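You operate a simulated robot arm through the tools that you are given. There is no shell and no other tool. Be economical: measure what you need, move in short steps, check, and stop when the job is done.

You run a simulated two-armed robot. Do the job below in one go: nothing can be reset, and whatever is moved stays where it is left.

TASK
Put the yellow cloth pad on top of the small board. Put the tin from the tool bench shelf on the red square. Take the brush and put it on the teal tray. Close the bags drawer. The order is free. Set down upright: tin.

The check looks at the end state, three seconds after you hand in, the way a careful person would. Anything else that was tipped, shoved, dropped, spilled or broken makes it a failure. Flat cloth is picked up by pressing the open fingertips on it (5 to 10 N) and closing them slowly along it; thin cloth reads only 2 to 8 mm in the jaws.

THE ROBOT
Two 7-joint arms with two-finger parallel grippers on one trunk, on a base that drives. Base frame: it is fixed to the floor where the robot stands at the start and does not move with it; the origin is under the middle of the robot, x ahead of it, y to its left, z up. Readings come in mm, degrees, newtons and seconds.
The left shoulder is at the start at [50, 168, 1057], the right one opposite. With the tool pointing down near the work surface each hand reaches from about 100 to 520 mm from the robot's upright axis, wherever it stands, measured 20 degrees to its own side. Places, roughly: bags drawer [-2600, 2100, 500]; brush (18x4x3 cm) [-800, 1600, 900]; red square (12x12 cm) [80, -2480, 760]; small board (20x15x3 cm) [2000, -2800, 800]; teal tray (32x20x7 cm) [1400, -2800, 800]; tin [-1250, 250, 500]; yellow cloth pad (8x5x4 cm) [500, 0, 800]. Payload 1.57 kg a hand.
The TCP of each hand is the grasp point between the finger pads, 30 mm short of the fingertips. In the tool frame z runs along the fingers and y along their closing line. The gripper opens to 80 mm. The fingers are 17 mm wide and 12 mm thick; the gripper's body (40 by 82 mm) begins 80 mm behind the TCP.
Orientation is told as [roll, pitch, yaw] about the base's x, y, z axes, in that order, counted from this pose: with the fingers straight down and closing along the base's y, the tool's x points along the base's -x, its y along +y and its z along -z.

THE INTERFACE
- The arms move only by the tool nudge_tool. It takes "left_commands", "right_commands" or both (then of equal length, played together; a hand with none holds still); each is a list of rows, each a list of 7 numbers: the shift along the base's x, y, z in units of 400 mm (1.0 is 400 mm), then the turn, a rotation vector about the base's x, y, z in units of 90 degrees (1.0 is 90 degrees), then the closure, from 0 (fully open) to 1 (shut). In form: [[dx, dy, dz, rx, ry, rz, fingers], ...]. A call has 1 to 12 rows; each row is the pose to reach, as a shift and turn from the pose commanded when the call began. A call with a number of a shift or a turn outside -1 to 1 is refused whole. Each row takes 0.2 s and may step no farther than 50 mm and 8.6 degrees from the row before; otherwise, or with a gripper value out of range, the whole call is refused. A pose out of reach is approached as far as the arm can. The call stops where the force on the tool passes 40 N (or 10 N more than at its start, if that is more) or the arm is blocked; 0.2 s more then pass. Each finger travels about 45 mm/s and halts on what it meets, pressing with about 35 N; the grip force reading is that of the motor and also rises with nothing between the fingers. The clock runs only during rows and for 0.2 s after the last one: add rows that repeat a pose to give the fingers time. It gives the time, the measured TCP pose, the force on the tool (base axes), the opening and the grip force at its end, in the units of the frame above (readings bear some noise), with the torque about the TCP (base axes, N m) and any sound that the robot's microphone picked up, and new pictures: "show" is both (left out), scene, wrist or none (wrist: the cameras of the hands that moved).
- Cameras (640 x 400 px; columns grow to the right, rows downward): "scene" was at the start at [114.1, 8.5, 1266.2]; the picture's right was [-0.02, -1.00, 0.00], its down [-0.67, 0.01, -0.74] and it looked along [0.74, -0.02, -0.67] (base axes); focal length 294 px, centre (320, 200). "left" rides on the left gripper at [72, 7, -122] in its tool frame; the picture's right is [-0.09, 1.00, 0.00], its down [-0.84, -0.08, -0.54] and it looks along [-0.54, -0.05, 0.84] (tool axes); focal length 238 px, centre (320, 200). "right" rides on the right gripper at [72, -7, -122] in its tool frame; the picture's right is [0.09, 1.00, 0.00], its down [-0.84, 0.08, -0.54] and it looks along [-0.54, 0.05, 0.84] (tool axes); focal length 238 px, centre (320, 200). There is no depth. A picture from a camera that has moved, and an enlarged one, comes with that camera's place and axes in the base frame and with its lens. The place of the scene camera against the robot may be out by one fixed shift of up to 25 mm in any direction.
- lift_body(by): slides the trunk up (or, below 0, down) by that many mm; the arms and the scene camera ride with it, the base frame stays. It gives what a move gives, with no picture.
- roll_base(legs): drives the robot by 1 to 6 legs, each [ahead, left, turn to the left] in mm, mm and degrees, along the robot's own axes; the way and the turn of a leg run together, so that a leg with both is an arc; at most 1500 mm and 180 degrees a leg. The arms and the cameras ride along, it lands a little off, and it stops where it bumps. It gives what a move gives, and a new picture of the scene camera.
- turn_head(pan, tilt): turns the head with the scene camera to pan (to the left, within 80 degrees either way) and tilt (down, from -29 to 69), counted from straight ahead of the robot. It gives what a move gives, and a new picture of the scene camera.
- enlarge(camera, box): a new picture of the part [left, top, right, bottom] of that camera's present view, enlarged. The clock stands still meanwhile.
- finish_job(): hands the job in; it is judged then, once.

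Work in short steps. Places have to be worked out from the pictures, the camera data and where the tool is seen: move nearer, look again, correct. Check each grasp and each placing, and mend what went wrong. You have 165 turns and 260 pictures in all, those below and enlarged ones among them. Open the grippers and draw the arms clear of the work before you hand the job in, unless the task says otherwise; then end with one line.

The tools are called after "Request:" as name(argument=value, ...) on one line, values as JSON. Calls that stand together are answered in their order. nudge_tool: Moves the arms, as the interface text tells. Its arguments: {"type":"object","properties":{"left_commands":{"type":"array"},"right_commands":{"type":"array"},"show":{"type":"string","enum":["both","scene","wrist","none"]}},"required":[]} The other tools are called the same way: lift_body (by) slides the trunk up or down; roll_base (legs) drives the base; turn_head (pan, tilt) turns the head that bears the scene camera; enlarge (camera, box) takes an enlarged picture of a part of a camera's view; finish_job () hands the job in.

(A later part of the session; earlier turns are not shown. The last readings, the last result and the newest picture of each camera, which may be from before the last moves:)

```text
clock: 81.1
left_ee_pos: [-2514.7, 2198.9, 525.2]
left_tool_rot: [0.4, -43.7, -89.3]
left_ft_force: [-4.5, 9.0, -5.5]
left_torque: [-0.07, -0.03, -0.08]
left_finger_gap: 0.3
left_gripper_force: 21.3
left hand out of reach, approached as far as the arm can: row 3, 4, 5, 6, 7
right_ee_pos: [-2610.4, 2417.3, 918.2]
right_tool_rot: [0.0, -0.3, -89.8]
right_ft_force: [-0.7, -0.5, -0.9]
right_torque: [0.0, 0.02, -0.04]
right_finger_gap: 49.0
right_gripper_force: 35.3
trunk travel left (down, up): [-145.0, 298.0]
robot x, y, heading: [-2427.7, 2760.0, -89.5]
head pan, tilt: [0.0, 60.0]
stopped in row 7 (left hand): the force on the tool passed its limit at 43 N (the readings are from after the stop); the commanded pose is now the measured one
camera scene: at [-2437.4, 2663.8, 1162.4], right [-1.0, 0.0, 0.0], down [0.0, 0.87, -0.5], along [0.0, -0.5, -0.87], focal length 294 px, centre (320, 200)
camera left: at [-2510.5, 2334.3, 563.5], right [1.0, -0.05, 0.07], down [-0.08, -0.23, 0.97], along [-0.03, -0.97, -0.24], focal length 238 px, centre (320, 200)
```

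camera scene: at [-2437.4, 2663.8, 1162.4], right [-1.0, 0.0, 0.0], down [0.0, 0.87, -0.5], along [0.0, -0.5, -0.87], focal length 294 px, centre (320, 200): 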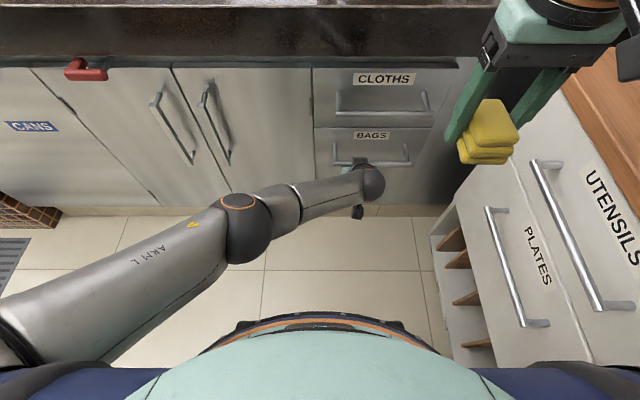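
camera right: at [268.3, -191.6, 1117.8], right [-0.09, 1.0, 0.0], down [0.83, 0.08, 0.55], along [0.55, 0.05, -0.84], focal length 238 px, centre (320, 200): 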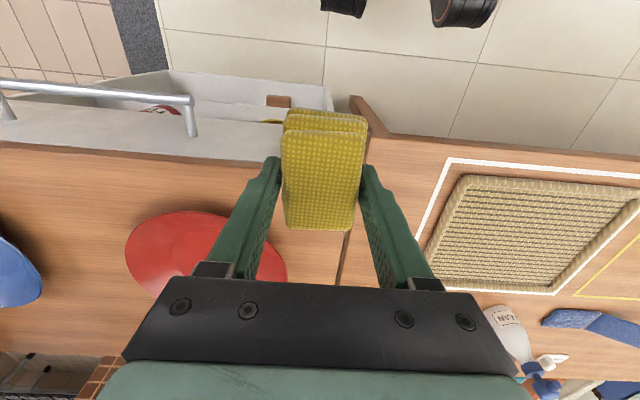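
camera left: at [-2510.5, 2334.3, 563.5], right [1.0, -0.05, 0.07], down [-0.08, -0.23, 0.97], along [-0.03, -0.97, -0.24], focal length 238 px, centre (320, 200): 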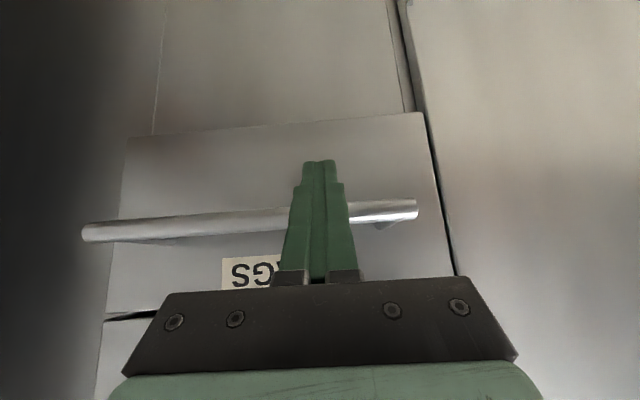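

It met firm resistance, and the front looks near flush. I'll enlarge to check flushness.

Request:
enlarge(camera="scene", box=[300, 60, 460, 160])

```text
4.00 times, centred on (380, 110) of scene
camera zoom: at [-2437.4, 2663.8, 1162.4], right [-1.0, 0.0, 0.0], down [0.0, 0.87, -0.5], along [0.0, -0.5, -0.87], focal length 1175 px, centre (80, 560)
```

zoom: 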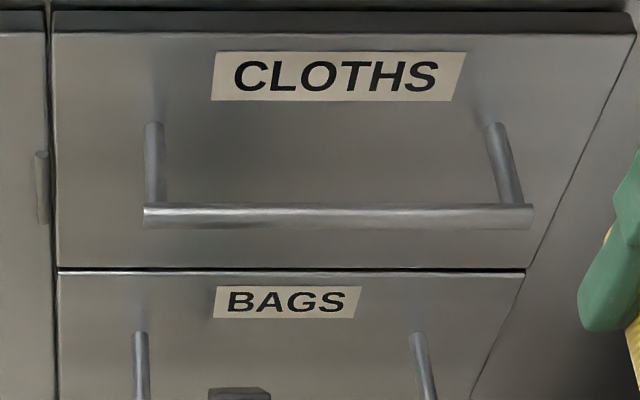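

It looks flush. For certainty I'll back the hand off, move the base 80 mm closer, and press once more with the arm until it stops.

Request:
nudge_tool(left_commands=[[0, 0.1, 0, 0, 0, 0, 1], [0, 0.2, 0, 0, 0, 0, 1], [0, 0.28, 0, 0, 0, 0, 1]], show="none")

Request:
roll_base(legs=[[80, 0, 0]])

Request:
nudge_tool(left_commands=[[-0.03, -0.03, 0.0, 0, 0, 0, 1], [-0.05, -0.05, 0.0, 0, 0, 0, 1], [-0.05, -0.08, 0.0, 0, 0, 0, 1], [-0.05, -0.1, 0.0, 0, 0, 0, 1], [-0.05, -0.12, 0.0, 0, 0, 0, 1], [-0.05, -0.14, 0.0, 0, 0, 0, 1], [-0.05, -0.16, 0.0, 0, 0, 0, 1], [-0.05, -0.18, 0.0, 0, 0, 0, 1]], show="scene")

```text
clock: 81.9
left_ee_pos: [-2517.1, 2307.6, 525.2]
left_tool_rot: [0.5, -43.7, -89.3]
left_ft_force: [0.5, -0.2, -0.1]
left_torque: [-0.01, -0.01, 0.0]
left_finger_gap: 0.2
left_gripper_force: 21.3
right_ee_pos: [-2610.5, 2416.8, 918.4]
right_tool_rot: [0.1, -0.4, -89.7]
right_ft_force: [-0.2, 0.2, 0.1]
right_torque: [-0.02, 0.0, 0.0]
right_finger_gap: 49.1
right_gripper_force: 35.0
trunk travel left (down, up): [-145.0, 298.0]
robot x, y, heading: [-2428.8, 2762.5, -89.7]
head pan, tilt: [0.0, 60.0]
```

```text
clock: 82.9
left_ee_pos: [-2516.7, 2228.9, 525.3]
left_tool_rot: [0.7, -43.9, -89.3]
left_ft_force: [-0.8, -0.4, 0.2]
left_torque: [-0.02, -0.01, 0.0]
left_finger_gap: 0.2
left_gripper_force: 21.6
right_ee_pos: [-2608.9, 2339.7, 918.6]
right_tool_rot: [0.0, -0.4, -89.7]
right_ft_force: [-0.8, -0.4, -0.7]
right_torque: [0.0, 0.01, 0.06]
right_finger_gap: 49.3
right_gripper_force: 35.4
trunk travel left (down, up): [-145.0, 298.0]
robot x, y, heading: [-2428.3, 2681.5, -89.4]
head pan, tilt: [0.0, 60.0]
camera scene: at [-2436.6, 2586.3, 1162.4], right [-1.0, -0.01, 0.0], down [0.0, 0.87, -0.5], along [0.0, -0.5, -0.87], focal length 294 px, centre (320, 200)
```

scene: 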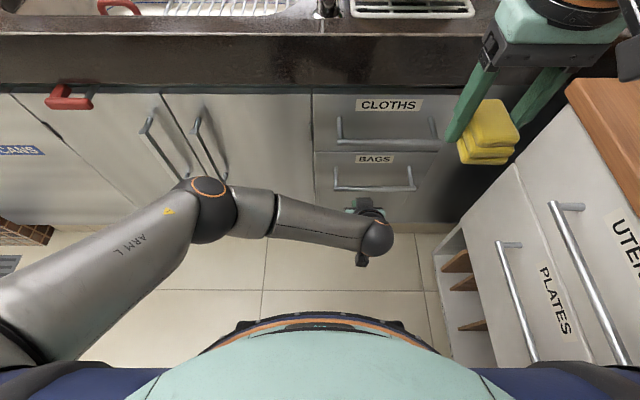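

```text
clock: 84.1
left_ee_pos: [-2540.4, 2193.8, 517.8]
left_tool_rot: [0.2, -42.4, -89.3]
left_ft_force: [0.0, -0.2, -0.9]
left_torque: [0.01, -0.02, 0.0]
left_finger_gap: 0.1
left_gripper_force: 21.9
right_ee_pos: [-2608.6, 2339.7, 919.1]
right_tool_rot: [-0.1, -0.4, -89.7]
right_ft_force: [0.8, -0.5, -0.2]
right_torque: [0.01, -0.01, -0.04]
right_finger_gap: 49.2
right_gripper_force: 35.1
trunk travel left (down, up): [-145.0, 298.0]
robot x, y, heading: [-2428.7, 2684.7, -89.6]
head pan, tilt: [0.0, 60.0]
stopped in row 6 (left hand): the force on the tool passed its limit at 45 N (the readings are from after the stop); the commanded pose is now the measured one
camera scene: at [-2436.6, 2586.7, 1162.4], right [-1.0, -0.01, 0.0], down [0.0, 0.87, -0.5], along [0.0, -0.5, -0.87], focal length 294 px, centre (320, 200)
```

scene: 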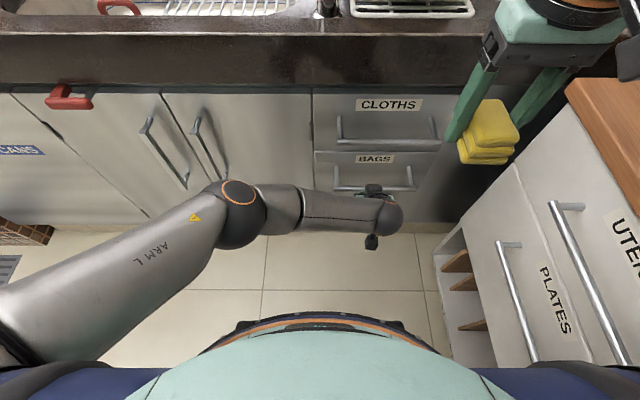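

The drawer is shut (hard stop at 45 N). I'll withdraw the left hand, straighten the tool and raise it.

Request:
nudge_tool(left_commands=[[0, 0.12, 0, 0, 0, 0, 1], [0.05, 0.22, 0.03, 0, 0, 0, 1], [0.12, 0.3, 0.08, 0.06, 0, 0, 1], [0.18, 0.36, 0.16, 0.13, 0, 0, 1], [0.24, 0.4, 0.26, 0.2, 0, 0, 1], [0.3, 0.42, 0.36, 0.27, 0, 0, 1], [0.36, 0.44, 0.46, 0.34, 0, 0, 1], [0.42, 0.46, 0.56, 0.41, 0, 0, 1], [0.48, 0.46, 0.66, 0.471, 0, 0, 1], [0.52, 0.46, 0.76, 0.471, 0, 0, 0.7], [0.55, 0.46, 0.86, 0.471, 0, 0, 0.3], [0.55, 0.46, 0.96, 0.471, 0, 0, 0]], show="scene")

Request:
lift_body(by=80)

```text
clock: 86.7
left_ee_pos: [-2320.7, 2379.4, 902.4]
left_tool_rot: [0.8, 0.0, -89.6]
left_ft_force: [-0.7, 0.3, -1.2]
left_torque: [-0.01, 0.03, -0.02]
left_finger_gap: 64.1
left_gripper_force: 0.0
right_ee_pos: [-2609.7, 2340.0, 917.6]
right_tool_rot: [0.0, -0.3, -89.7]
right_ft_force: [0.1, 0.3, -0.9]
right_torque: [0.0, -0.02, 0.01]
right_finger_gap: 49.0
right_gripper_force: 35.9
trunk travel left (down, up): [-145.0, 298.0]
robot x, y, heading: [-2431.9, 2683.4, -89.9]
head pan, tilt: [0.0, 60.0]
camera scene: at [-2436.6, 2586.9, 1162.3], right [-1.0, -0.01, 0.0], down [0.0, 0.87, -0.5], along [0.0, -0.5, -0.87], focal length 294 px, centre (320, 200)
```

scene: 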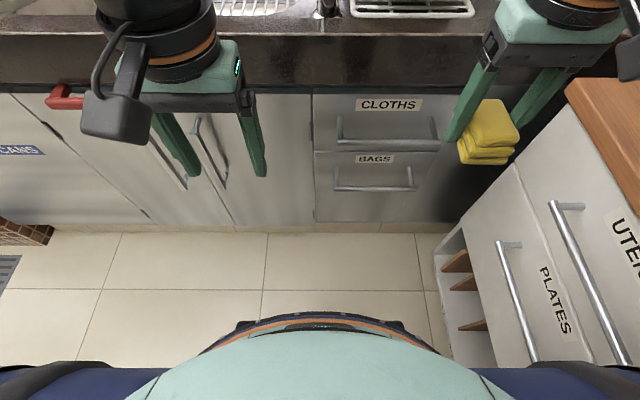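

```text
clock: 87.9
left_ee_pos: [-2321.0, 2379.1, 982.5]
left_tool_rot: [0.6, -0.1, -89.5]
left_ft_force: [0.8, 1.0, 0.3]
left_torque: [0.01, 0.01, -0.03]
left_finger_gap: 80.0
left_gripper_force: 0.1
right_ee_pos: [-2608.9, 2340.5, 997.3]
right_tool_rot: [0.0, -0.3, -89.6]
right_ft_force: [-0.3, -0.7, -1.3]
right_torque: [0.0, 0.01, 0.0]
right_finger_gap: 49.3
right_gripper_force: 34.8
trunk travel left (down, up): [-225.0, 218.0]
robot x, y, heading: [-2424.6, 2685.0, -89.8]
head pan, tilt: [0.0, 60.0]
```

Drawer done. Now I'll drive to the brush: slide along the aisle to x ≈ -200, turn to face -x, then slide to y ≈ 1695.

Request:
roll_base(legs=[[0, 1480, 0], [0, 740, 0], [0, 0, -90], [0, 990, 0]])

Request:
turn_head(pan=20, tilt=35)

```text
clock: 120.3
left_ee_pos: [-496.2, 1562.0, 982.6]
left_tool_rot: [0.7, 0.1, 179.6]
left_ft_force: [-0.3, 0.2, -0.3]
left_torque: [-0.01, -0.04, -0.02]
left_finger_gap: 80.1
left_gripper_force: 0.0
right_ee_pos: [-528.6, 1849.5, 998.4]
right_tool_rot: [0.1, -0.4, 179.3]
right_ft_force: [0.1, 0.2, -0.1]
right_torque: [0.02, -0.01, 0.03]
right_finger_gap: 49.1
right_gripper_force: 34.4
trunk travel left (down, up): [-225.0, 218.0]
robot x, y, heading: [-190.2, 1660.1, 179.3]
head pan, tilt: [0.0, 60.0]
camera scene: at [-306.1, 1673.9, 1242.4], right [0.01, 1.0, 0.0], down [0.87, -0.01, -0.5], along [-0.5, 0.01, -0.87], focal length 294 px, centre (320, 200)
```

scene: 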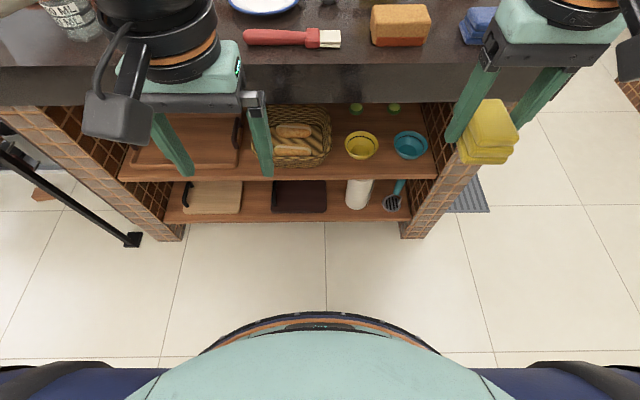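

```text
clock: 121.2
left_ee_pos: [-496.8, 1562.3, 982.4]
left_tool_rot: [0.7, -0.1, 179.5]
left_ft_force: [-0.4, 0.7, -0.3]
left_torque: [0.03, 0.0, 0.0]
left_finger_gap: 80.0
left_gripper_force: 0.2
right_ee_pos: [-529.2, 1849.7, 998.9]
right_tool_rot: [0.0, -0.4, 179.2]
right_ft_force: [0.0, 0.4, 0.2]
right_torque: [0.03, 0.01, -0.02]
right_finger_gap: 48.9
right_gripper_force: 34.6
trunk travel left (down, up): [-225.0, 218.0]
robot x, y, heading: [-189.3, 1658.8, 179.4]
head pan, tilt: [20.0, 35.0]
camera scene: at [-322.6, 1644.1, 1276.6], right [-0.33, 0.94, 0.0], down [0.54, 0.19, -0.82], along [-0.77, -0.27, -0.57], focal length 294 px, centre (320, 200)
```

scene: 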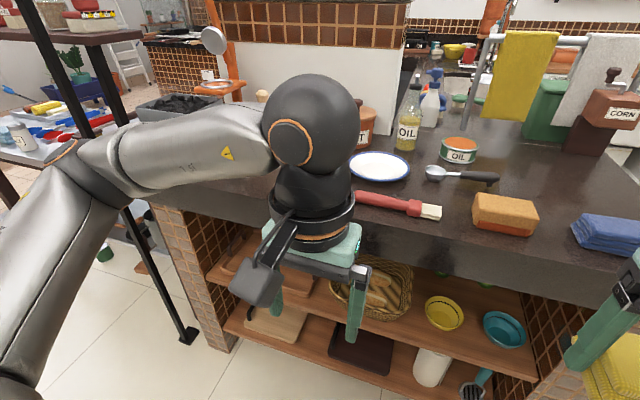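

The brush lies along y, centred near [-840, 1632]. I'll move the base 200 mm closer and 80 mm right, then rotate the left gripper 90° over it.

Request:
roll_base(legs=[[200, -80, 0.6]])

Request:
nudge_tool(left_commands=[[-0.01, 0.0, 0.05, 0, 0, 0.09, 0], [-0.04, 0.0, 0.1, 0, 0, 0.18, 0], [-0.08, 0, 0.1, 0, 0, 0.27, 0], [-0.12, 0, 0.1, 0, 0, 0.36, 0], [-0.16, 0, 0.1, 0, 0, 0.45, 0], [-0.2, 0, 0.1, 0, 0, 0.54, 0], [-0.22, 0, 0.1, 0, 0, 0.63, 0], [-0.24, 0, 0.1, 0, 0, 0.72, 0], [-0.26, 0, 0.1, 0, 0, 0.81, 0], [-0.28, 0, 0.1, 0, 0, 0.9, 0], [-0.3, 0, 0.1, 0, 0, 0.99, 0], [-0.3, 0, 0.1, 0, 0, 1.0, 0]])

```text
clock: 122.8
left_ee_pos: [-694.7, 1631.8, 981.6]
left_tool_rot: [0.7, 0.0, -179.5]
left_ft_force: [0.0, 0.4, -0.4]
left_torque: [-0.01, 0.01, 0.0]
left_finger_gap: 79.9
left_gripper_force: 0.1
right_ee_pos: [-732.8, 1920.6, 997.0]
right_tool_rot: [0.1, -0.3, -179.8]
right_ft_force: [-0.6, 0.0, -0.1]
right_torque: [0.03, -0.01, 0.01]
right_finger_gap: 49.2
right_gripper_force: 35.1
trunk travel left (down, up): [-225.0, 218.0]
robot x, y, heading: [-389.2, 1739.6, -179.6]
head pan, tilt: [20.0, 35.0]
camera scene: at [-521.9, 1718.7, 1276.6], right [-0.35, 0.94, 0.0], down [0.54, 0.2, -0.82], along [-0.77, -0.29, -0.57], focal length 294 px, centre (320, 200)
```

scene: 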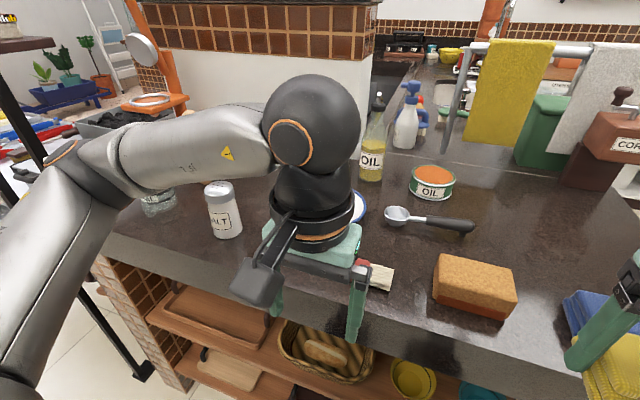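

```text
clock: 125.5
left_ee_pos: [-812.4, 1633.2, 1021.9]
left_tool_rot: [0.7, 0.0, -89.2]
left_ft_force: [-0.3, 0.1, 0.0]
left_torque: [0.0, 0.06, 0.0]
left_finger_gap: 80.1
left_gripper_force: 0.0
right_ee_pos: [-731.9, 1920.3, 998.5]
right_tool_rot: [0.0, -0.4, -179.8]
right_ft_force: [0.6, -0.4, -1.8]
right_torque: [-0.02, 0.0, -0.01]
right_finger_gap: 49.1
right_gripper_force: 34.6
trunk travel left (down, up): [-225.0, 218.0]
robot x, y, heading: [-389.5, 1742.2, -179.7]
head pan, tilt: [20.0, 35.0]
camera scene: at [-521.6, 1718.5, 1276.7], right [-0.35, 0.94, 0.0], down [0.54, 0.2, -0.82], along [-0.77, -0.28, -0.57], focal length 294 px, centre (320, 200)
camera left: at [-808.1, 1705.0, 1144.1], right [1.0, -0.08, 0.01], down [-0.07, -0.84, 0.54], along [-0.03, -0.54, -0.84], focal length 238 px, centre (320, 200)
```

scene: 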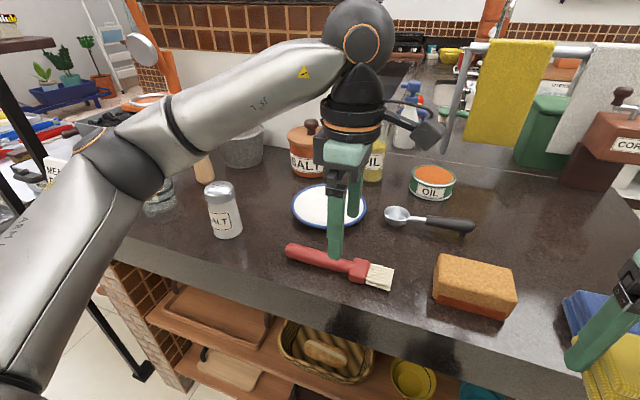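
left: 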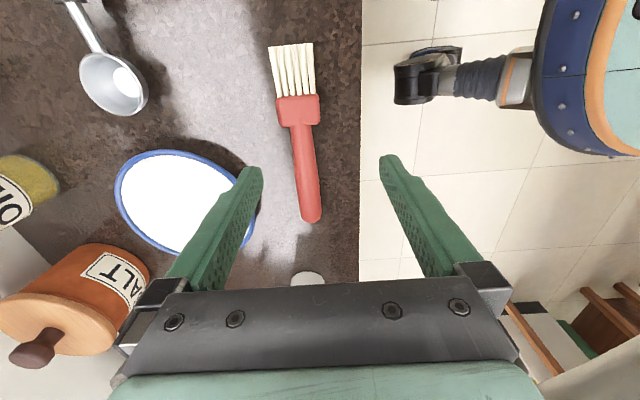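

The brush lies along y at x ≈ -829, with its handle/ferrule junction at y ≈ 1635. A plate is nearby, so I'll narrow the jaws to about 52 mm before descending.

Request:
nudge_tool(left_commands=[[-0.042, -0.006, 0, 0, 0, 0, 0.35], [-0.042, -0.006, -0.06, 0, 0, 0, 0.35], [-0.042, -0.006, -0.12, 0, 0, 0, 0.35], [-0.042, -0.006, -0.17, 0, 0, 0, 0.35], [-0.042, -0.006, -0.17, 0, 0, 0, 0.35]])

```text
clock: 126.7
left_ee_pos: [-828.4, 1631.8, 952.3]
left_tool_rot: [0.7, 0.0, -89.5]
left_ft_force: [-0.5, 0.0, 0.5]
left_torque: [-0.02, 0.0, -0.01]
left_finger_gap: 52.0
left_gripper_force: 0.1
right_ee_pos: [-732.5, 1920.8, 997.8]
right_tool_rot: [-0.1, -0.5, -179.7]
right_ft_force: [0.0, 1.0, 0.8]
right_torque: [0.01, 0.02, 0.0]
right_finger_gap: 49.3
right_gripper_force: 35.1
trunk travel left (down, up): [-225.0, 218.0]
robot x, y, heading: [-391.8, 1740.2, -179.7]
head pan, tilt: [20.0, 35.0]
camera scene: at [-521.6, 1718.5, 1276.7], right [-0.35, 0.94, 0.0], down [0.54, 0.2, -0.82], along [-0.77, -0.28, -0.57], focal length 294 px, centre (320, 200)
camera left: at [-824.9, 1703.3, 1074.1], right [1.0, -0.08, 0.01], down [-0.08, -0.84, 0.54], along [-0.04, -0.54, -0.84], focal length 238 px, centre (320, 200)
```

scene: 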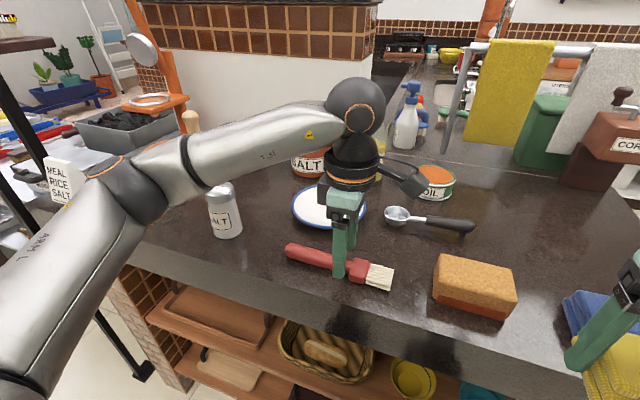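
left: 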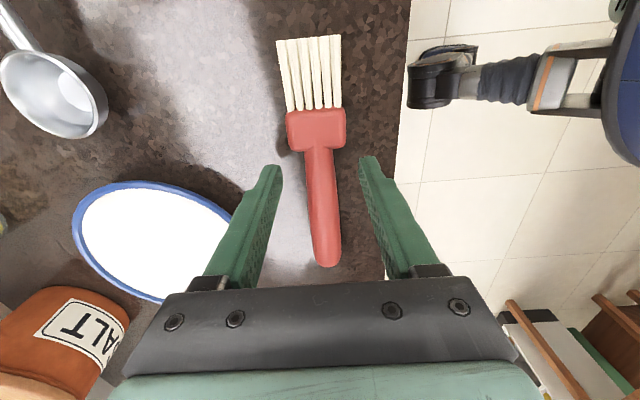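

Aligned with the handle. I'll descend in small steps with contact stopping.

Request:
nudge_tool(left_commands=[[0, 0, -0.025, 0, 0, 0, 0.35], [0, 0, -0.05, 0, 0, 0, 0.35], [0, 0, -0.07, 0, 0, 0, 0.35], [0, 0, -0.085, 0, 0, 0, 0.35], [0, 0, -0.1, 0, 0, 0, 0.35], [0, 0, -0.115, 0, 0, 0, 0.35], [0, 0, -0.13, 0, 0, 0, 0.35]], show="wrist")

```text
clock: 127.6
left_ee_pos: [-832.2, 1629.6, 929.8]
left_tool_rot: [-0.1, 0.3, -89.4]
left_ft_force: [1.9, -0.6, 13.2]
left_torque: [-0.14, -0.49, 0.01]
left_finger_gap: 53.9
left_gripper_force: 0.5
right_ee_pos: [-732.4, 1920.0, 998.0]
right_tool_rot: [0.0, -0.5, -179.7]
right_ft_force: [-0.5, 0.5, -0.3]
right_torque: [0.0, 0.02, 0.0]
right_finger_gap: 49.1
right_gripper_force: 35.4
trunk travel left (down, up): [-225.0, 218.0]
robot x, y, heading: [-392.4, 1741.9, -179.5]
head pan, tilt: [20.0, 35.0]
stopped in row 4 (left hand): the force on the tool passed its limit at 45 N (the readings are from after the stop); the commanded pose is now the measured one
camera left: at [-825.9, 1700.7, 1052.6], right [1.0, -0.08, 0.0], down [-0.07, -0.84, 0.54], along [-0.05, -0.53, -0.84], focal length 238 px, centre (320, 200)
```

left: 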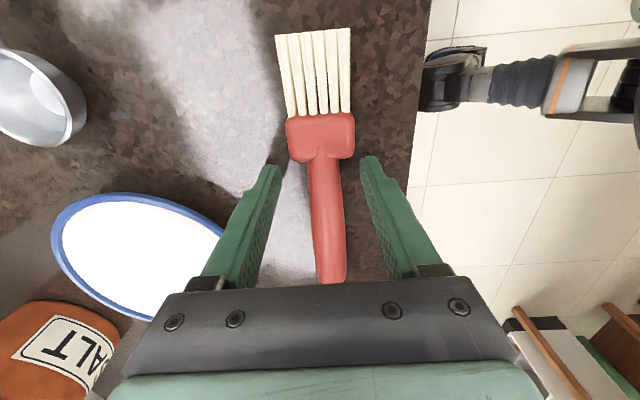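

The counter is at z 900. I'll rise 4 mm and close on the handle.

Request:
nudge_tool(left_commands=[[0, 0, 0.01, 0, 0, 0, 0.35], [0, 0, 0.01, 0, 0, 0, 0.5], [0, 0, 0.01, 0, 0, 0, 0.65], [0, 0, 0.01, 0, 0, 0, 0.8], [0, 0, 0.01, 0, 0, 0, 1], [0, 0, 0.01, 0, 0, 0, 1], [0, 0, 0.01, 0, 0, 0, 1]], show="wrist")

```text
clock: 129.2
left_ee_pos: [-833.3, 1628.5, 932.4]
left_tool_rot: [0.1, 0.3, -89.5]
left_ft_force: [-1.2, -0.4, -0.5]
left_torque: [-0.02, 0.01, -0.01]
left_finger_gap: 21.3
left_gripper_force: 34.0
right_ee_pos: [-733.6, 1919.9, 998.2]
right_tool_rot: [0.1, -0.4, -179.6]
right_ft_force: [0.5, 0.2, -1.0]
right_torque: [0.01, 0.03, 0.01]
right_finger_gap: 48.9
right_gripper_force: 34.9
trunk travel left (down, up): [-225.0, 218.0]
robot x, y, heading: [-391.1, 1742.5, -179.5]
head pan, tilt: [20.0, 35.0]
camera left: at [-826.4, 1700.3, 1053.8], right [1.0, -0.08, 0.0], down [-0.07, -0.84, 0.54], along [-0.04, -0.54, -0.84], focal length 238 px, centre (320, 200)
```

left: 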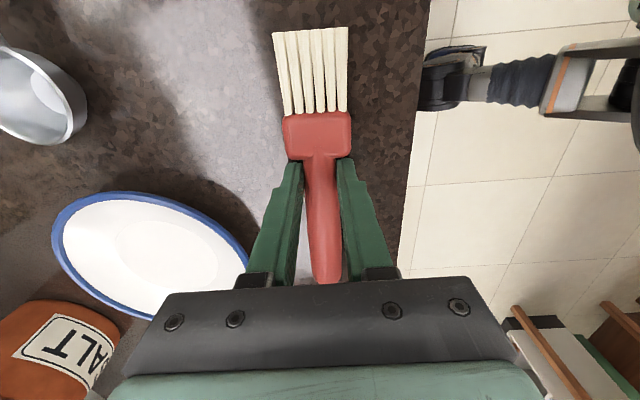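

Gripped at 21 mm. Lifting and drawing back.

Request:
nudge_tool(left_commands=[[0, 0, 0.1, 0, 0, 0, 1], [0, 0, 0.2, 0, 0, 0, 1], [0, 0, 0.3, 0, 0, 0, 1], [0.1, -0.02, 0.33, 0, 0, 0, 1], [0.2, -0.02, 0.33, 0, 0, 0, 1], [0.3, -0.02, 0.33, 0, 0, 0, 1], [0.35, -0.02, 0.33, 0, 0, 0, 1]])

```text
clock: 130.8
left_ee_pos: [-692.0, 1621.9, 1063.6]
left_tool_rot: [0.0, 0.4, -89.4]
left_ft_force: [-0.2, -0.2, -0.8]
left_torque: [-0.03, -0.01, -0.04]
left_finger_gap: 21.6
left_gripper_force: 34.5
right_ee_pos: [-733.0, 1920.5, 998.4]
right_tool_rot: [0.0, -0.5, -179.6]
right_ft_force: [0.5, -0.4, 0.0]
right_torque: [0.01, 0.04, 0.0]
right_finger_gap: 49.0
right_gripper_force: 35.0
trunk travel left (down, up): [-225.0, 218.0]
robot x, y, heading: [-389.0, 1739.4, -179.7]
head pan, tilt: [20.0, 35.0]
camera scene: at [-521.5, 1718.4, 1276.7], right [-0.35, 0.94, 0.0], down [0.54, 0.2, -0.82], along [-0.77, -0.28, -0.57], focal length 294 px, centre (320, 200)
camera left: at [-686.2, 1691.9, 1185.1], right [1.0, -0.08, 0.0], down [-0.07, -0.84, 0.54], along [-0.04, -0.54, -0.84], focal length 238 px, centre (320, 200)
```

scene: 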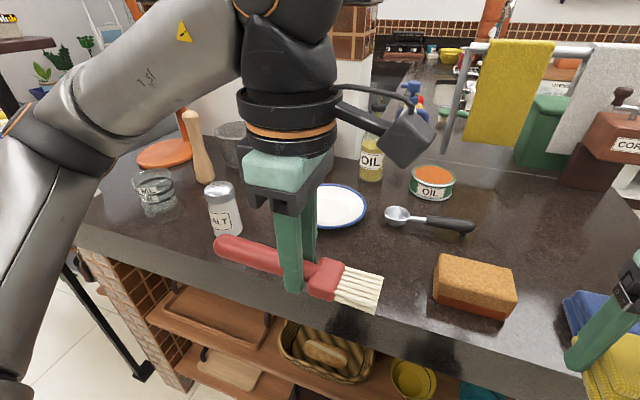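
left: 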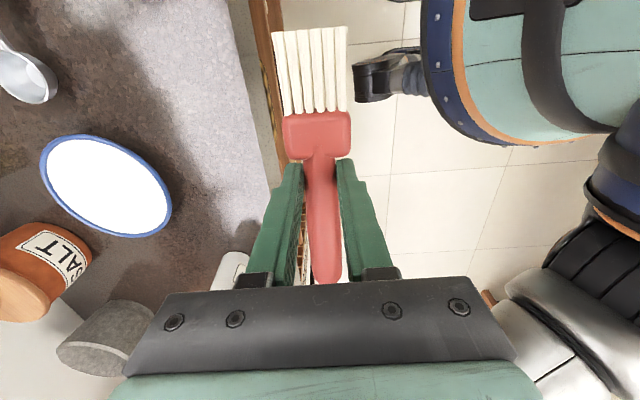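

Brush is held. I'll back off, face -y and drive down the corridor to y ≈ -900, then look.

Request:
roll_base(legs=[[-200, 0, 0], [0, 0, 90], [1450, 0, 0], [1200, 0, 0]])

Request:
turn_head(pan=45, tilt=20)

```text
clock: 148.8
left_ee_pos: [-64.4, -1231.2, 1063.3]
left_tool_rot: [0.1, 0.3, 2.3]
left_ft_force: [0.4, 0.2, -0.9]
left_torque: [-0.03, 0.03, -0.01]
left_finger_gap: 21.9
left_gripper_force: 34.3
right_ee_pos: [-363.1, -1278.9, 999.3]
right_tool_rot: [0.0, -0.3, -87.9]
right_ft_force: [0.0, 0.7, -0.2]
right_torque: [0.02, -0.03, 0.0]
right_finger_gap: 49.3
right_gripper_force: 34.6
trunk travel left (down, up): [-225.0, 218.0]
robot x, y, heading: [-189.9, -931.6, -87.6]
head pan, tilt: [20.0, 35.0]
camera scene: at [-166.1, -1042.5, 1276.6], right [-0.93, -0.38, 0.0], down [-0.22, 0.53, -0.82], along [0.31, -0.76, -0.57], focal length 294 px, centre (320, 200)
```

scene: 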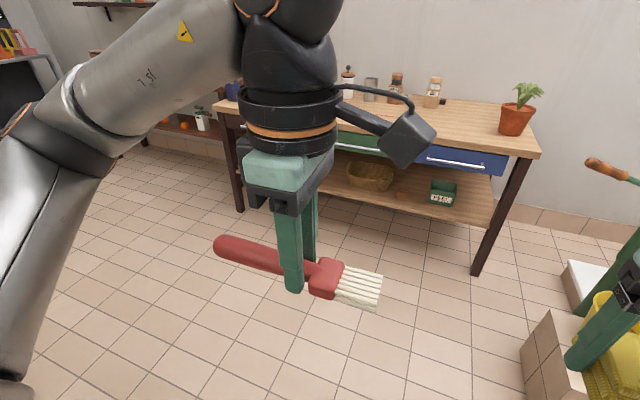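

```text
clock: 149.7
left_ee_pos: [-62.6, -1231.3, 1063.3]
left_tool_rot: [0.0, 0.3, 2.2]
left_ft_force: [-0.1, 0.0, -0.3]
left_torque: [-0.03, -0.02, -0.02]
left_finger_gap: 21.4
left_gripper_force: 34.4
right_ee_pos: [-361.3, -1279.5, 998.4]
right_tool_rot: [0.0, -0.4, -87.8]
right_ft_force: [-0.7, -0.2, 0.1]
right_torque: [-0.01, 0.02, 0.0]
right_finger_gap: 49.2
right_gripper_force: 34.7
trunk travel left (down, up): [-225.0, 218.0]
robot x, y, heading: [-192.3, -931.2, -87.6]
head pan, tilt: [45.0, 20.0]
camera scene: at [-131.0, -1024.3, 1300.5], right [-0.68, -0.73, 0.0], down [-0.25, 0.23, -0.94], along [0.69, -0.64, -0.34], focal length 294 px, centre (320, 200)
```

scene: 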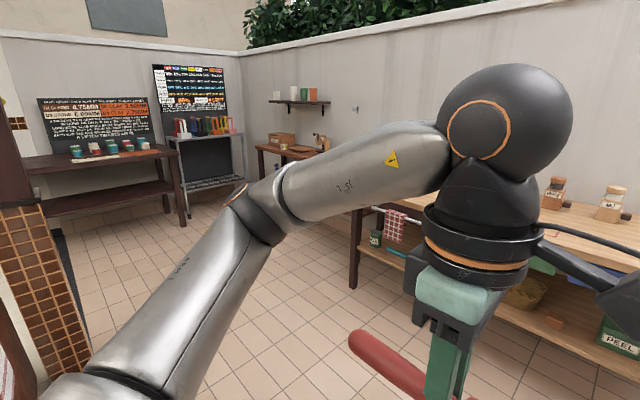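

The way is open. I'll go ahead to y ≈ -1900 and slide left to x ≈ 1400, then look at the tray and board.

Request:
roll_base(legs=[[970, 0, -2.4], [0, 1490, 0], [0, 150, 0]])

Request:
turn_head(pan=10, tilt=25)

```text
clock: 169.6
left_ee_pos: [1646.5, -2192.8, 1062.4]
left_tool_rot: [0.2, 0.3, 1.5]
left_ft_force: [0.4, -0.5, -0.8]
left_torque: [0.01, 0.0, -0.04]
left_finger_gap: 21.3
left_gripper_force: 34.6
right_ee_pos: [1346.4, -2237.7, 998.3]
right_tool_rot: [0.0, -0.4, -88.6]
right_ft_force: [-0.2, 0.2, -0.5]
right_torque: [-0.02, 0.0, 0.01]
right_finger_gap: 48.9
right_gripper_force: 34.7
trunk travel left (down, up): [-225.0, 218.0]
robot x, y, heading: [1519.4, -1891.2, -88.6]
head pan, tilt: [45.0, 20.0]
camera scene: at [1581.7, -1986.1, 1300.5], right [-0.69, -0.72, 0.0], down [-0.25, 0.24, -0.94], along [0.68, -0.65, -0.34], focal length 294 px, centre (320, 200)
```

scene: 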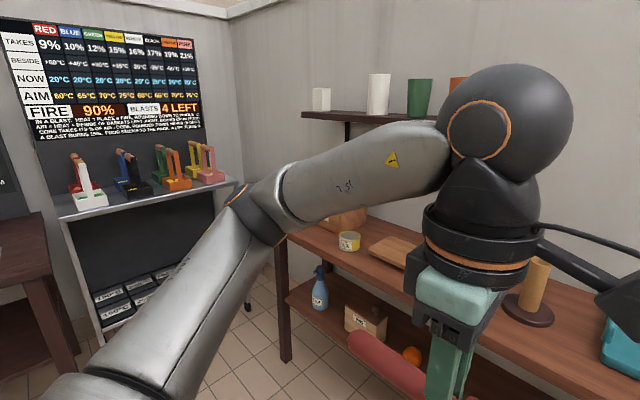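

```text
clock: 170.6
left_ee_pos: [1646.4, -2193.3, 1062.0]
left_tool_rot: [0.1, 0.3, 1.5]
left_ft_force: [0.5, -0.6, -0.9]
left_torque: [0.01, 0.0, 0.0]
left_finger_gap: 21.1
left_gripper_force: 34.2
right_ee_pos: [1347.8, -2238.6, 999.1]
right_tool_rot: [0.0, -0.4, -88.7]
right_ft_force: [-0.5, -0.4, 0.3]
right_torque: [-0.01, -0.01, 0.03]
right_finger_gap: 49.2
right_gripper_force: 35.2
trunk travel left (down, up): [-225.0, 218.0]
robot x, y, heading: [1524.7, -1890.8, -88.8]
head pan, tilt: [10.0, 25.0]
camera scene: at [1532.3, -2012.1, 1292.4], right [-0.98, -0.2, 0.0], down [-0.08, 0.41, -0.91], along [0.18, -0.89, -0.42], focal length 294 px, centre (320, 200)
```

scene: 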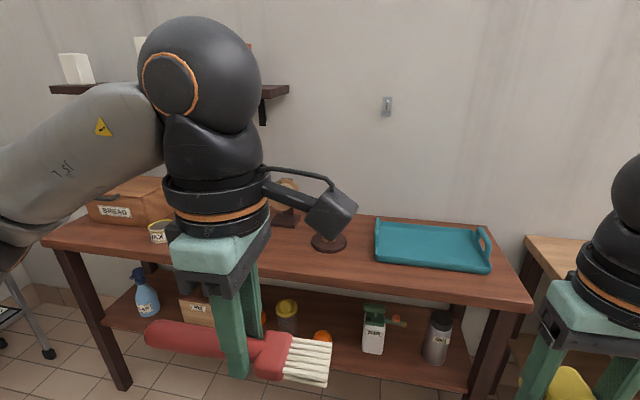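

The teal tray is at about [1337, -2841], table edge y ≈ -2600. I'll bring the robot to about [1225, -2330] so the left hand can reach it.

Request:
roll_base(legs=[[0, -300, -1.2], [430, 0, 0]])

Request:
turn_head(pan=0, tilt=50)

```text
clock: 175.6
left_ee_pos: [1343.2, -2494.1, 1063.4]
left_tool_rot: [0.0, 0.2, -0.2]
left_ft_force: [0.4, -0.8, -1.2]
left_torque: [0.0, -0.01, -0.01]
left_finger_gap: 21.1
left_gripper_force: 35.0
right_ee_pos: [1044.1, -2532.3, 998.2]
right_tool_rot: [0.1, -0.5, -90.3]
right_ft_force: [0.3, -0.3, -0.5]
right_torque: [0.03, 0.0, -0.02]
right_finger_gap: 49.4
right_gripper_force: 35.4
trunk travel left (down, up): [-225.0, 218.0]
robot x, y, heading: [1231.5, -2190.5, -90.4]
head pan, tilt: [10.0, 25.0]
stopped in leg 2: the robot was blocked; the commanded pose is now the measured one
camera scene: at [1235.3, -2311.2, 1292.4], right [-0.99, -0.17, 0.0], down [-0.07, 0.42, -0.91], along [0.15, -0.89, -0.42], focal length 294 px, centre (320, 200)
```

scene: 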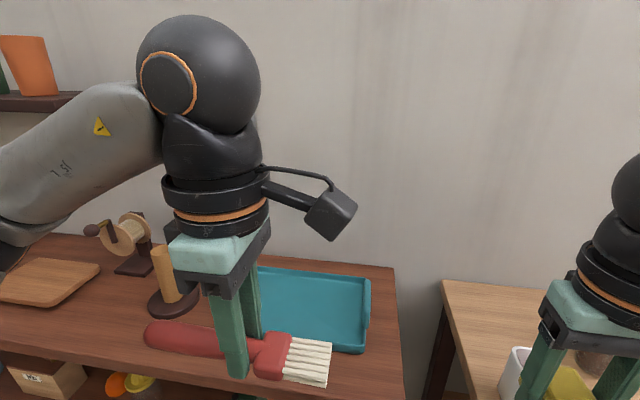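

```text
clock: 176.5
left_ee_pos: [1344.0, -2494.5, 1063.7]
left_tool_rot: [0.0, 0.3, -0.1]
left_ft_force: [0.5, -0.3, -0.4]
left_torque: [-0.01, -0.01, -0.01]
left_finger_gap: 21.4
left_gripper_force: 34.7
right_ee_pos: [1044.2, -2531.4, 998.9]
right_tool_rot: [0.1, -0.6, -90.3]
right_ft_force: [0.1, 0.7, -0.6]
right_torque: [-0.01, -0.03, 0.0]
right_finger_gap: 49.3
right_gripper_force: 34.9
trunk travel left (down, up): [-225.0, 218.0]
robot x, y, heading: [1226.7, -2190.0, -90.3]
head pan, tilt: [0.0, 50.0]
camera scene: at [1219.4, -2297.2, 1255.0], right [-1.0, 0.01, 0.0], down [0.0, 0.77, -0.64], along [0.0, -0.64, -0.77], focal length 294 px, centre (320, 200)
```

scene: 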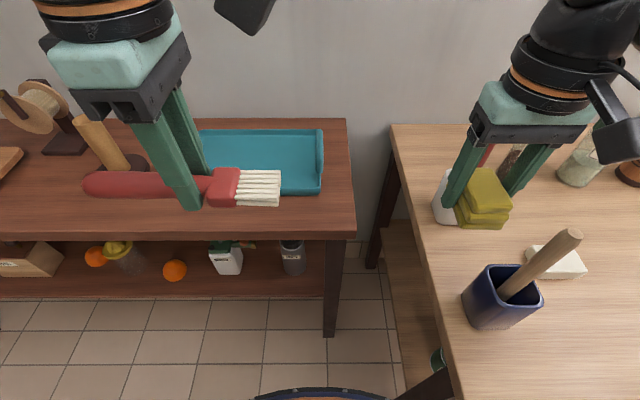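

The base bumped at y -2190, most likely against the neighbouring table's leg at x ≈ 1020. I'll back off, shift left 210 mm, go forward again and turn slightly right.

Request:
roll_base(legs=[[-50, 0, 0], [0, 210, 0], [170, 0, 0], [0, 0, -18]])

```text
clock: 181.6
left_ee_pos: [1455.1, -2639.0, 1062.7]
left_tool_rot: [0.0, 0.3, -18.3]
left_ft_force: [0.0, 0.0, -0.1]
left_torque: [0.04, 0.03, -0.04]
left_finger_gap: 21.4
left_gripper_force: 34.5
right_ee_pos: [1157.7, -2581.1, 998.6]
right_tool_rot: [0.1, -0.5, -108.3]
right_ft_force: [-0.1, 0.1, -0.1]
right_torque: [-0.02, 0.02, 0.01]
right_finger_gap: 49.3
right_gripper_force: 35.5
trunk travel left (down, up): [-225.0, 218.0]
robot x, y, heading: [1440.7, -2314.4, -108.1]
head pan, tilt: [0.0, 50.0]
camera scene: at [1393.7, -2415.0, 1254.9], right [-0.95, 0.32, 0.0], down [0.24, 0.73, -0.64], along [-0.2, -0.61, -0.77], focal length 294 px, centre (320, 200)
```

scene: 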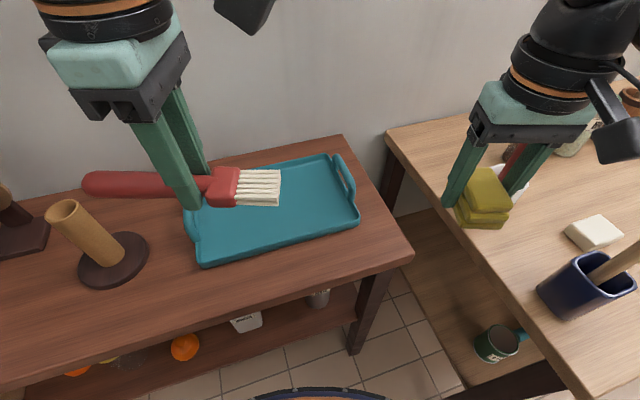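

The tray's near edge is at y -2711 and it spans x 1218 to 1516, so its centre is about [1367, -2811]. I'll move the brush above that, aligned along x, at z 930.

Request:
nudge_tool(left_commands=[[-0.03, -0.06, -0.03, 0, 0, 0.04, 1], [-0.07, -0.13, -0.08, 0, 0, 0.08, 1], [-0.11, -0.2, -0.14, 0, 0, 0.12, 1], [-0.15, -0.28, -0.2, 0, 0, 0.16, 1], [-0.19, -0.36, -0.26, 0, 0, 0.2, 1], [-0.22, -0.43, -0.32, 0, 0, 0.2, 1], [-0.22, -0.43, -0.32, 0, 0, 0.2, 1]])

```text
clock: 183.2
left_ee_pos: [1368.3, -2809.3, 934.1]
left_tool_rot: [0.0, 0.4, -0.2]
left_ft_force: [-0.1, 0.1, -0.6]
left_torque: [-0.02, -0.03, 0.01]
left_finger_gap: 21.0
left_gripper_force: 34.1
right_ee_pos: [1158.7, -2581.5, 998.4]
right_tool_rot: [0.2, -0.5, -108.4]
right_ft_force: [1.1, 0.0, -0.6]
right_torque: [0.01, -0.01, 0.02]
right_finger_gap: 49.2
right_gripper_force: 35.0
trunk travel left (down, up): [-225.0, 218.0]
robot x, y, heading: [1440.9, -2311.7, -108.4]
head pan, tilt: [0.0, 50.0]
camera scene: at [1393.8, -2415.1, 1254.9], right [-0.95, 0.32, 0.0], down [0.24, 0.73, -0.64], along [-0.2, -0.61, -0.77], focal length 294 px, centre (320, 200)
camera left: at [1297.3, -2802.5, 1057.1], right [0.1, 1.0, 0.0], down [0.84, -0.08, 0.54], along [0.54, -0.05, -0.84], focal length 238 px, centre (320, 200)
```

scene: 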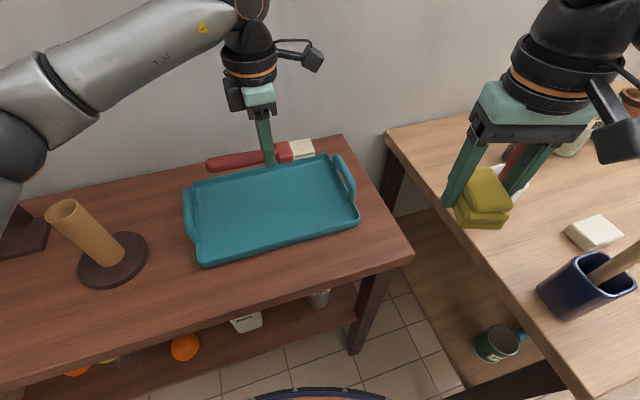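
left: 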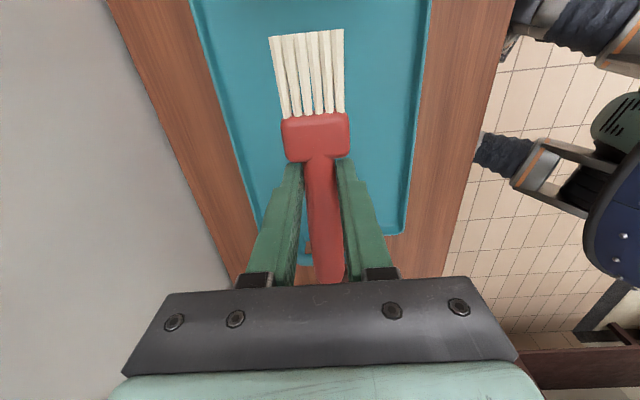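

The brush is centred between the tray walls. I'll descend with x +12 mm, using small steps near the bottom with contact stopping.

Request:
nudge_tool(left_commands=[[0.03, 0, -0.1, 0, 0, 0, 1], [0.03, 0, -0.2, 0, 0, 0, 1], [0.03, 0, -0.27, 0, 0, 0, 1], [0.03, 0, -0.29, 0, 0, 0, 1], [0.03, 0, -0.31, 0, 0, 0, 1], [0.03, 0, -0.325, 0, 0, 0, 1], [0.03, 0, -0.325, 0, 0, 0, 1]])

```text
clock: 184.5
left_ee_pos: [1376.8, -2811.0, 815.8]
left_tool_rot: [-0.7, 0.9, -0.3]
left_ft_force: [2.6, 5.0, 15.3]
left_torque: [0.23, -0.59, 0.09]
left_finger_gap: 21.0
left_gripper_force: 34.5
right_ee_pos: [1158.7, -2580.6, 999.7]
right_tool_rot: [0.1, -0.6, -108.3]
right_ft_force: [-0.1, -0.4, -0.2]
right_torque: [0.0, 0.0, 0.0]
right_finger_gap: 49.3
right_gripper_force: 35.0
trunk travel left (down, up): [-225.0, 218.0]
robot x, y, heading: [1439.7, -2314.9, -108.0]
head pan, tilt: [0.0, 50.0]
stopped in row 6 (left hand): the force on the tool passed its limit at 46 N (the readings are from after the stop); the commanded pose is now the measured one
camera scene: at [1394.1, -2413.8, 1255.1], right [-0.95, 0.31, 0.0], down [0.24, 0.73, -0.64], along [-0.2, -0.61, -0.77], focal length 294 px, centre (320, 200)
camera left: at [1307.1, -2803.5, 939.3], right [0.1, 1.0, -0.01], down [0.84, -0.08, 0.53], along [0.53, -0.06, -0.85], focal length 238 px, centre (320, 200)
```

scene: 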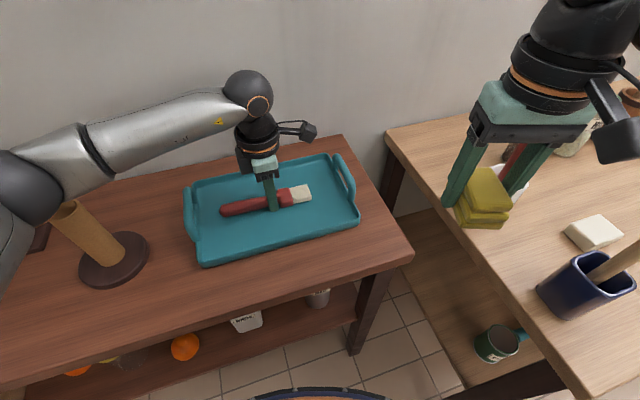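
left: 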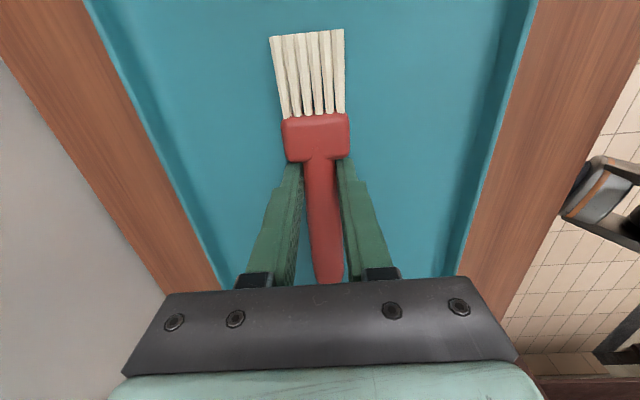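

The brush has touched the tray floor. I'll open the jaws modestly and lift away.

Request:
nudge_tool(left_commands=[[0, 0, 0, 0, 0, 0, 0.7], [0, 0, 0, 0, 0, 0, 0.5], [0, 0, 0, 0, 0, 0, 0.4], [0, 0, 0.06, 0, 0, 0, 0.4], [0, 0, 0.15, 0, 0, 0, 0.4], [0, 0, 0.25, 0, 0, 0, 0.4], [0, 0, 0.35, 0, 0, 0, 0.4], [0.05, 0.1, 0.4, 0, 0, 0, 0.4], [0.1, 0.2, 0.45, 0, 0, 0, 0.4], [0.15, 0.3, 0.5, 0, 0, 0, 0.4], [0.2, 0.4, 0.55, 0, 0, 0, 0.4], [0.2, 0.4, 0.55, 0, 0, 0, 0.4]])

```text
clock: 187.1
left_ee_pos: [1453.3, -2651.9, 1030.6]
left_tool_rot: [-0.6, 0.9, -0.2]
left_ft_force: [0.0, 1.1, -0.4]
left_torque: [-0.01, -0.02, 0.01]
left_finger_gap: 47.8
left_gripper_force: 0.1
right_ee_pos: [1158.3, -2581.6, 999.2]
right_tool_rot: [0.1, -0.4, -108.2]
right_ft_force: [0.2, -1.4, 0.0]
right_torque: [0.0, 0.0, 0.01]
right_finger_gap: 49.0
right_gripper_force: 34.6
trunk travel left (down, up): [-225.0, 218.0]
robot x, y, heading: [1440.3, -2312.3, -108.2]
head pan, tilt: [0.0, 50.0]
camera scene: at [1393.8, -2415.1, 1254.9], right [-0.95, 0.31, 0.0], down [0.24, 0.73, -0.64], along [-0.2, -0.61, -0.77], focal length 294 px, centre (320, 200)
camera left: at [1383.5, -2643.1, 1153.7], right [0.1, 1.0, -0.01], down [0.84, -0.08, 0.53], along [0.53, -0.06, -0.85], focal length 238 px, centre (320, 200)
```

scene: 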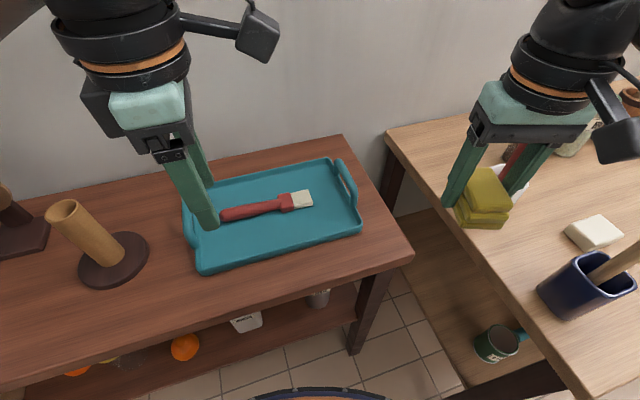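
left: 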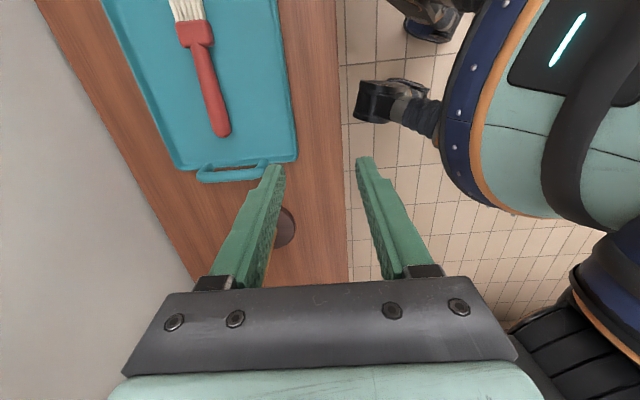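

The brush rests in the tray. Next comes the board near [2029, -2819]: back off, square up, slide left 650 mm and come forward again.

Request:
roll_base(legs=[[-150, 0, 0], [0, 0, 18.2], [0, 620, 0], [120, 0, 0]])

```text
clock: 196.0
left_ee_pos: [2229.7, -2618.0, 1031.2]
left_tool_rot: [-0.5, 0.8, 17.2]
left_ft_force: [-0.3, 0.1, 0.6]
left_torque: [-0.01, -0.02, 0.0]
left_finger_gap: 48.0
left_gripper_force: 0.1
right_ee_pos: [1927.2, -2639.7, 998.5]
right_tool_rot: [0.1, -0.5, -90.8]
right_ft_force: [0.2, -0.4, 0.1]
right_torque: [0.0, 0.04, 0.0]
right_finger_gap: 48.9
right_gripper_force: 35.2
trunk travel left (down, up): [-225.0, 218.0]
robot x, y, heading: [2119.9, -2301.2, -91.0]
head pan, tilt: [0.0, 50.0]
camera scene: at [2104.7, -2407.1, 1254.9], right [-1.0, 0.02, 0.0], down [0.01, 0.77, -0.64], along [-0.01, -0.64, -0.77], focal length 294 px, centre (320, 200)
```

scene: 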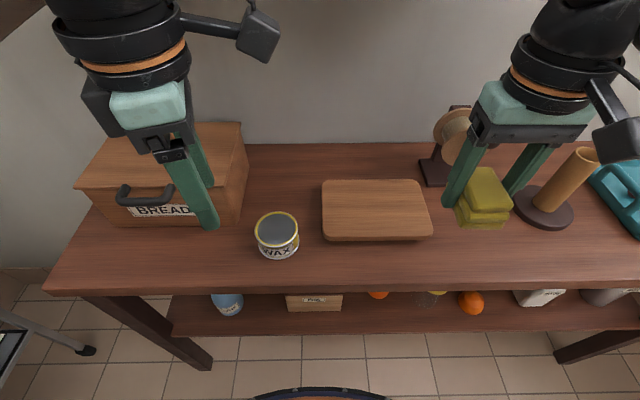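

The board is centred near [1987, -2775]. I'll bring the pad above it at z 900 and check.

Request:
nudge_tool(right_commands=[[0.03, -0.07, 0, 0, 0, 0, 1], [0.06, -0.14, 0, 0, 0, 0, 1], [0.09, -0.21, -0.04, 0, 0, 0, 1], [0.12, -0.28, -0.1, 0, 0, 0, 1], [0.15, -0.335, -0.18, 0, 0, 0, 1], [0.15, -0.335, -0.25, 0, 0, 0, 1], [0.15, -0.335, -0.25, 0, 0, 0, 1]])

```text
clock: 197.6
left_ee_pos: [2229.7, -2616.5, 1031.7]
left_tool_rot: [-0.5, 0.8, 17.2]
left_ft_force: [0.5, -0.7, -0.7]
left_torque: [0.03, -0.01, 0.01]
left_finger_gap: 48.0
left_gripper_force: 0.0
right_ee_pos: [1988.1, -2773.1, 897.2]
right_tool_rot: [0.1, -0.6, -90.8]
right_ft_force: [-0.6, 0.3, -0.6]
right_torque: [0.02, 0.0, 0.07]
right_finger_gap: 48.9
right_gripper_force: 35.2
trunk travel left (down, up): [-225.0, 218.0]
robot x, y, heading: [2115.8, -2297.7, -91.1]
head pan, tilt: [0.0, 50.0]
camera scene: at [2104.7, -2406.6, 1254.9], right [-1.0, 0.02, 0.0], down [0.01, 0.77, -0.64], along [-0.01, -0.64, -0.77], focal length 294 px, centre (320, 200)
camera right: at [1981.6, -2701.6, 1017.1], right [1.0, 0.08, 0.0], down [0.06, -0.83, 0.55], along [0.04, -0.55, -0.83], focal length 238 px, centre (320, 200)
```

scene: 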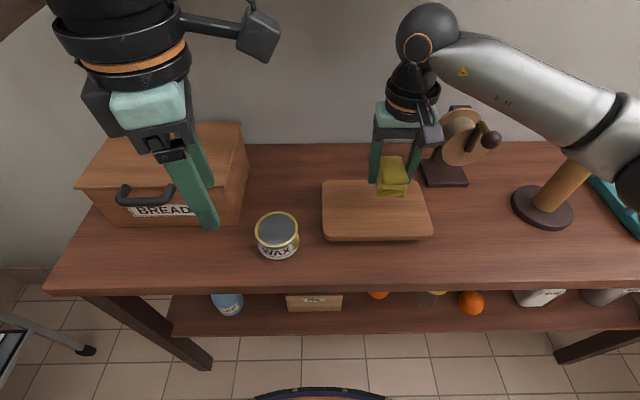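
right: 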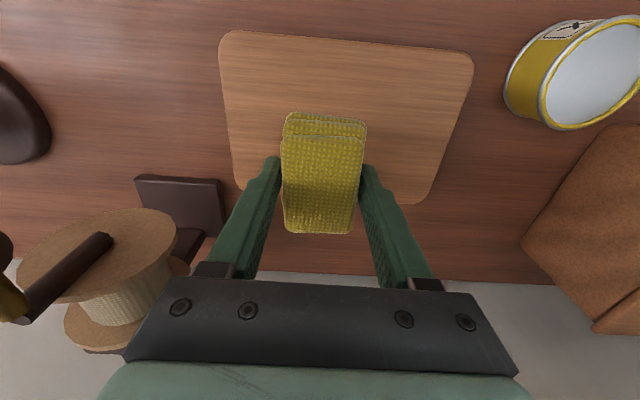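

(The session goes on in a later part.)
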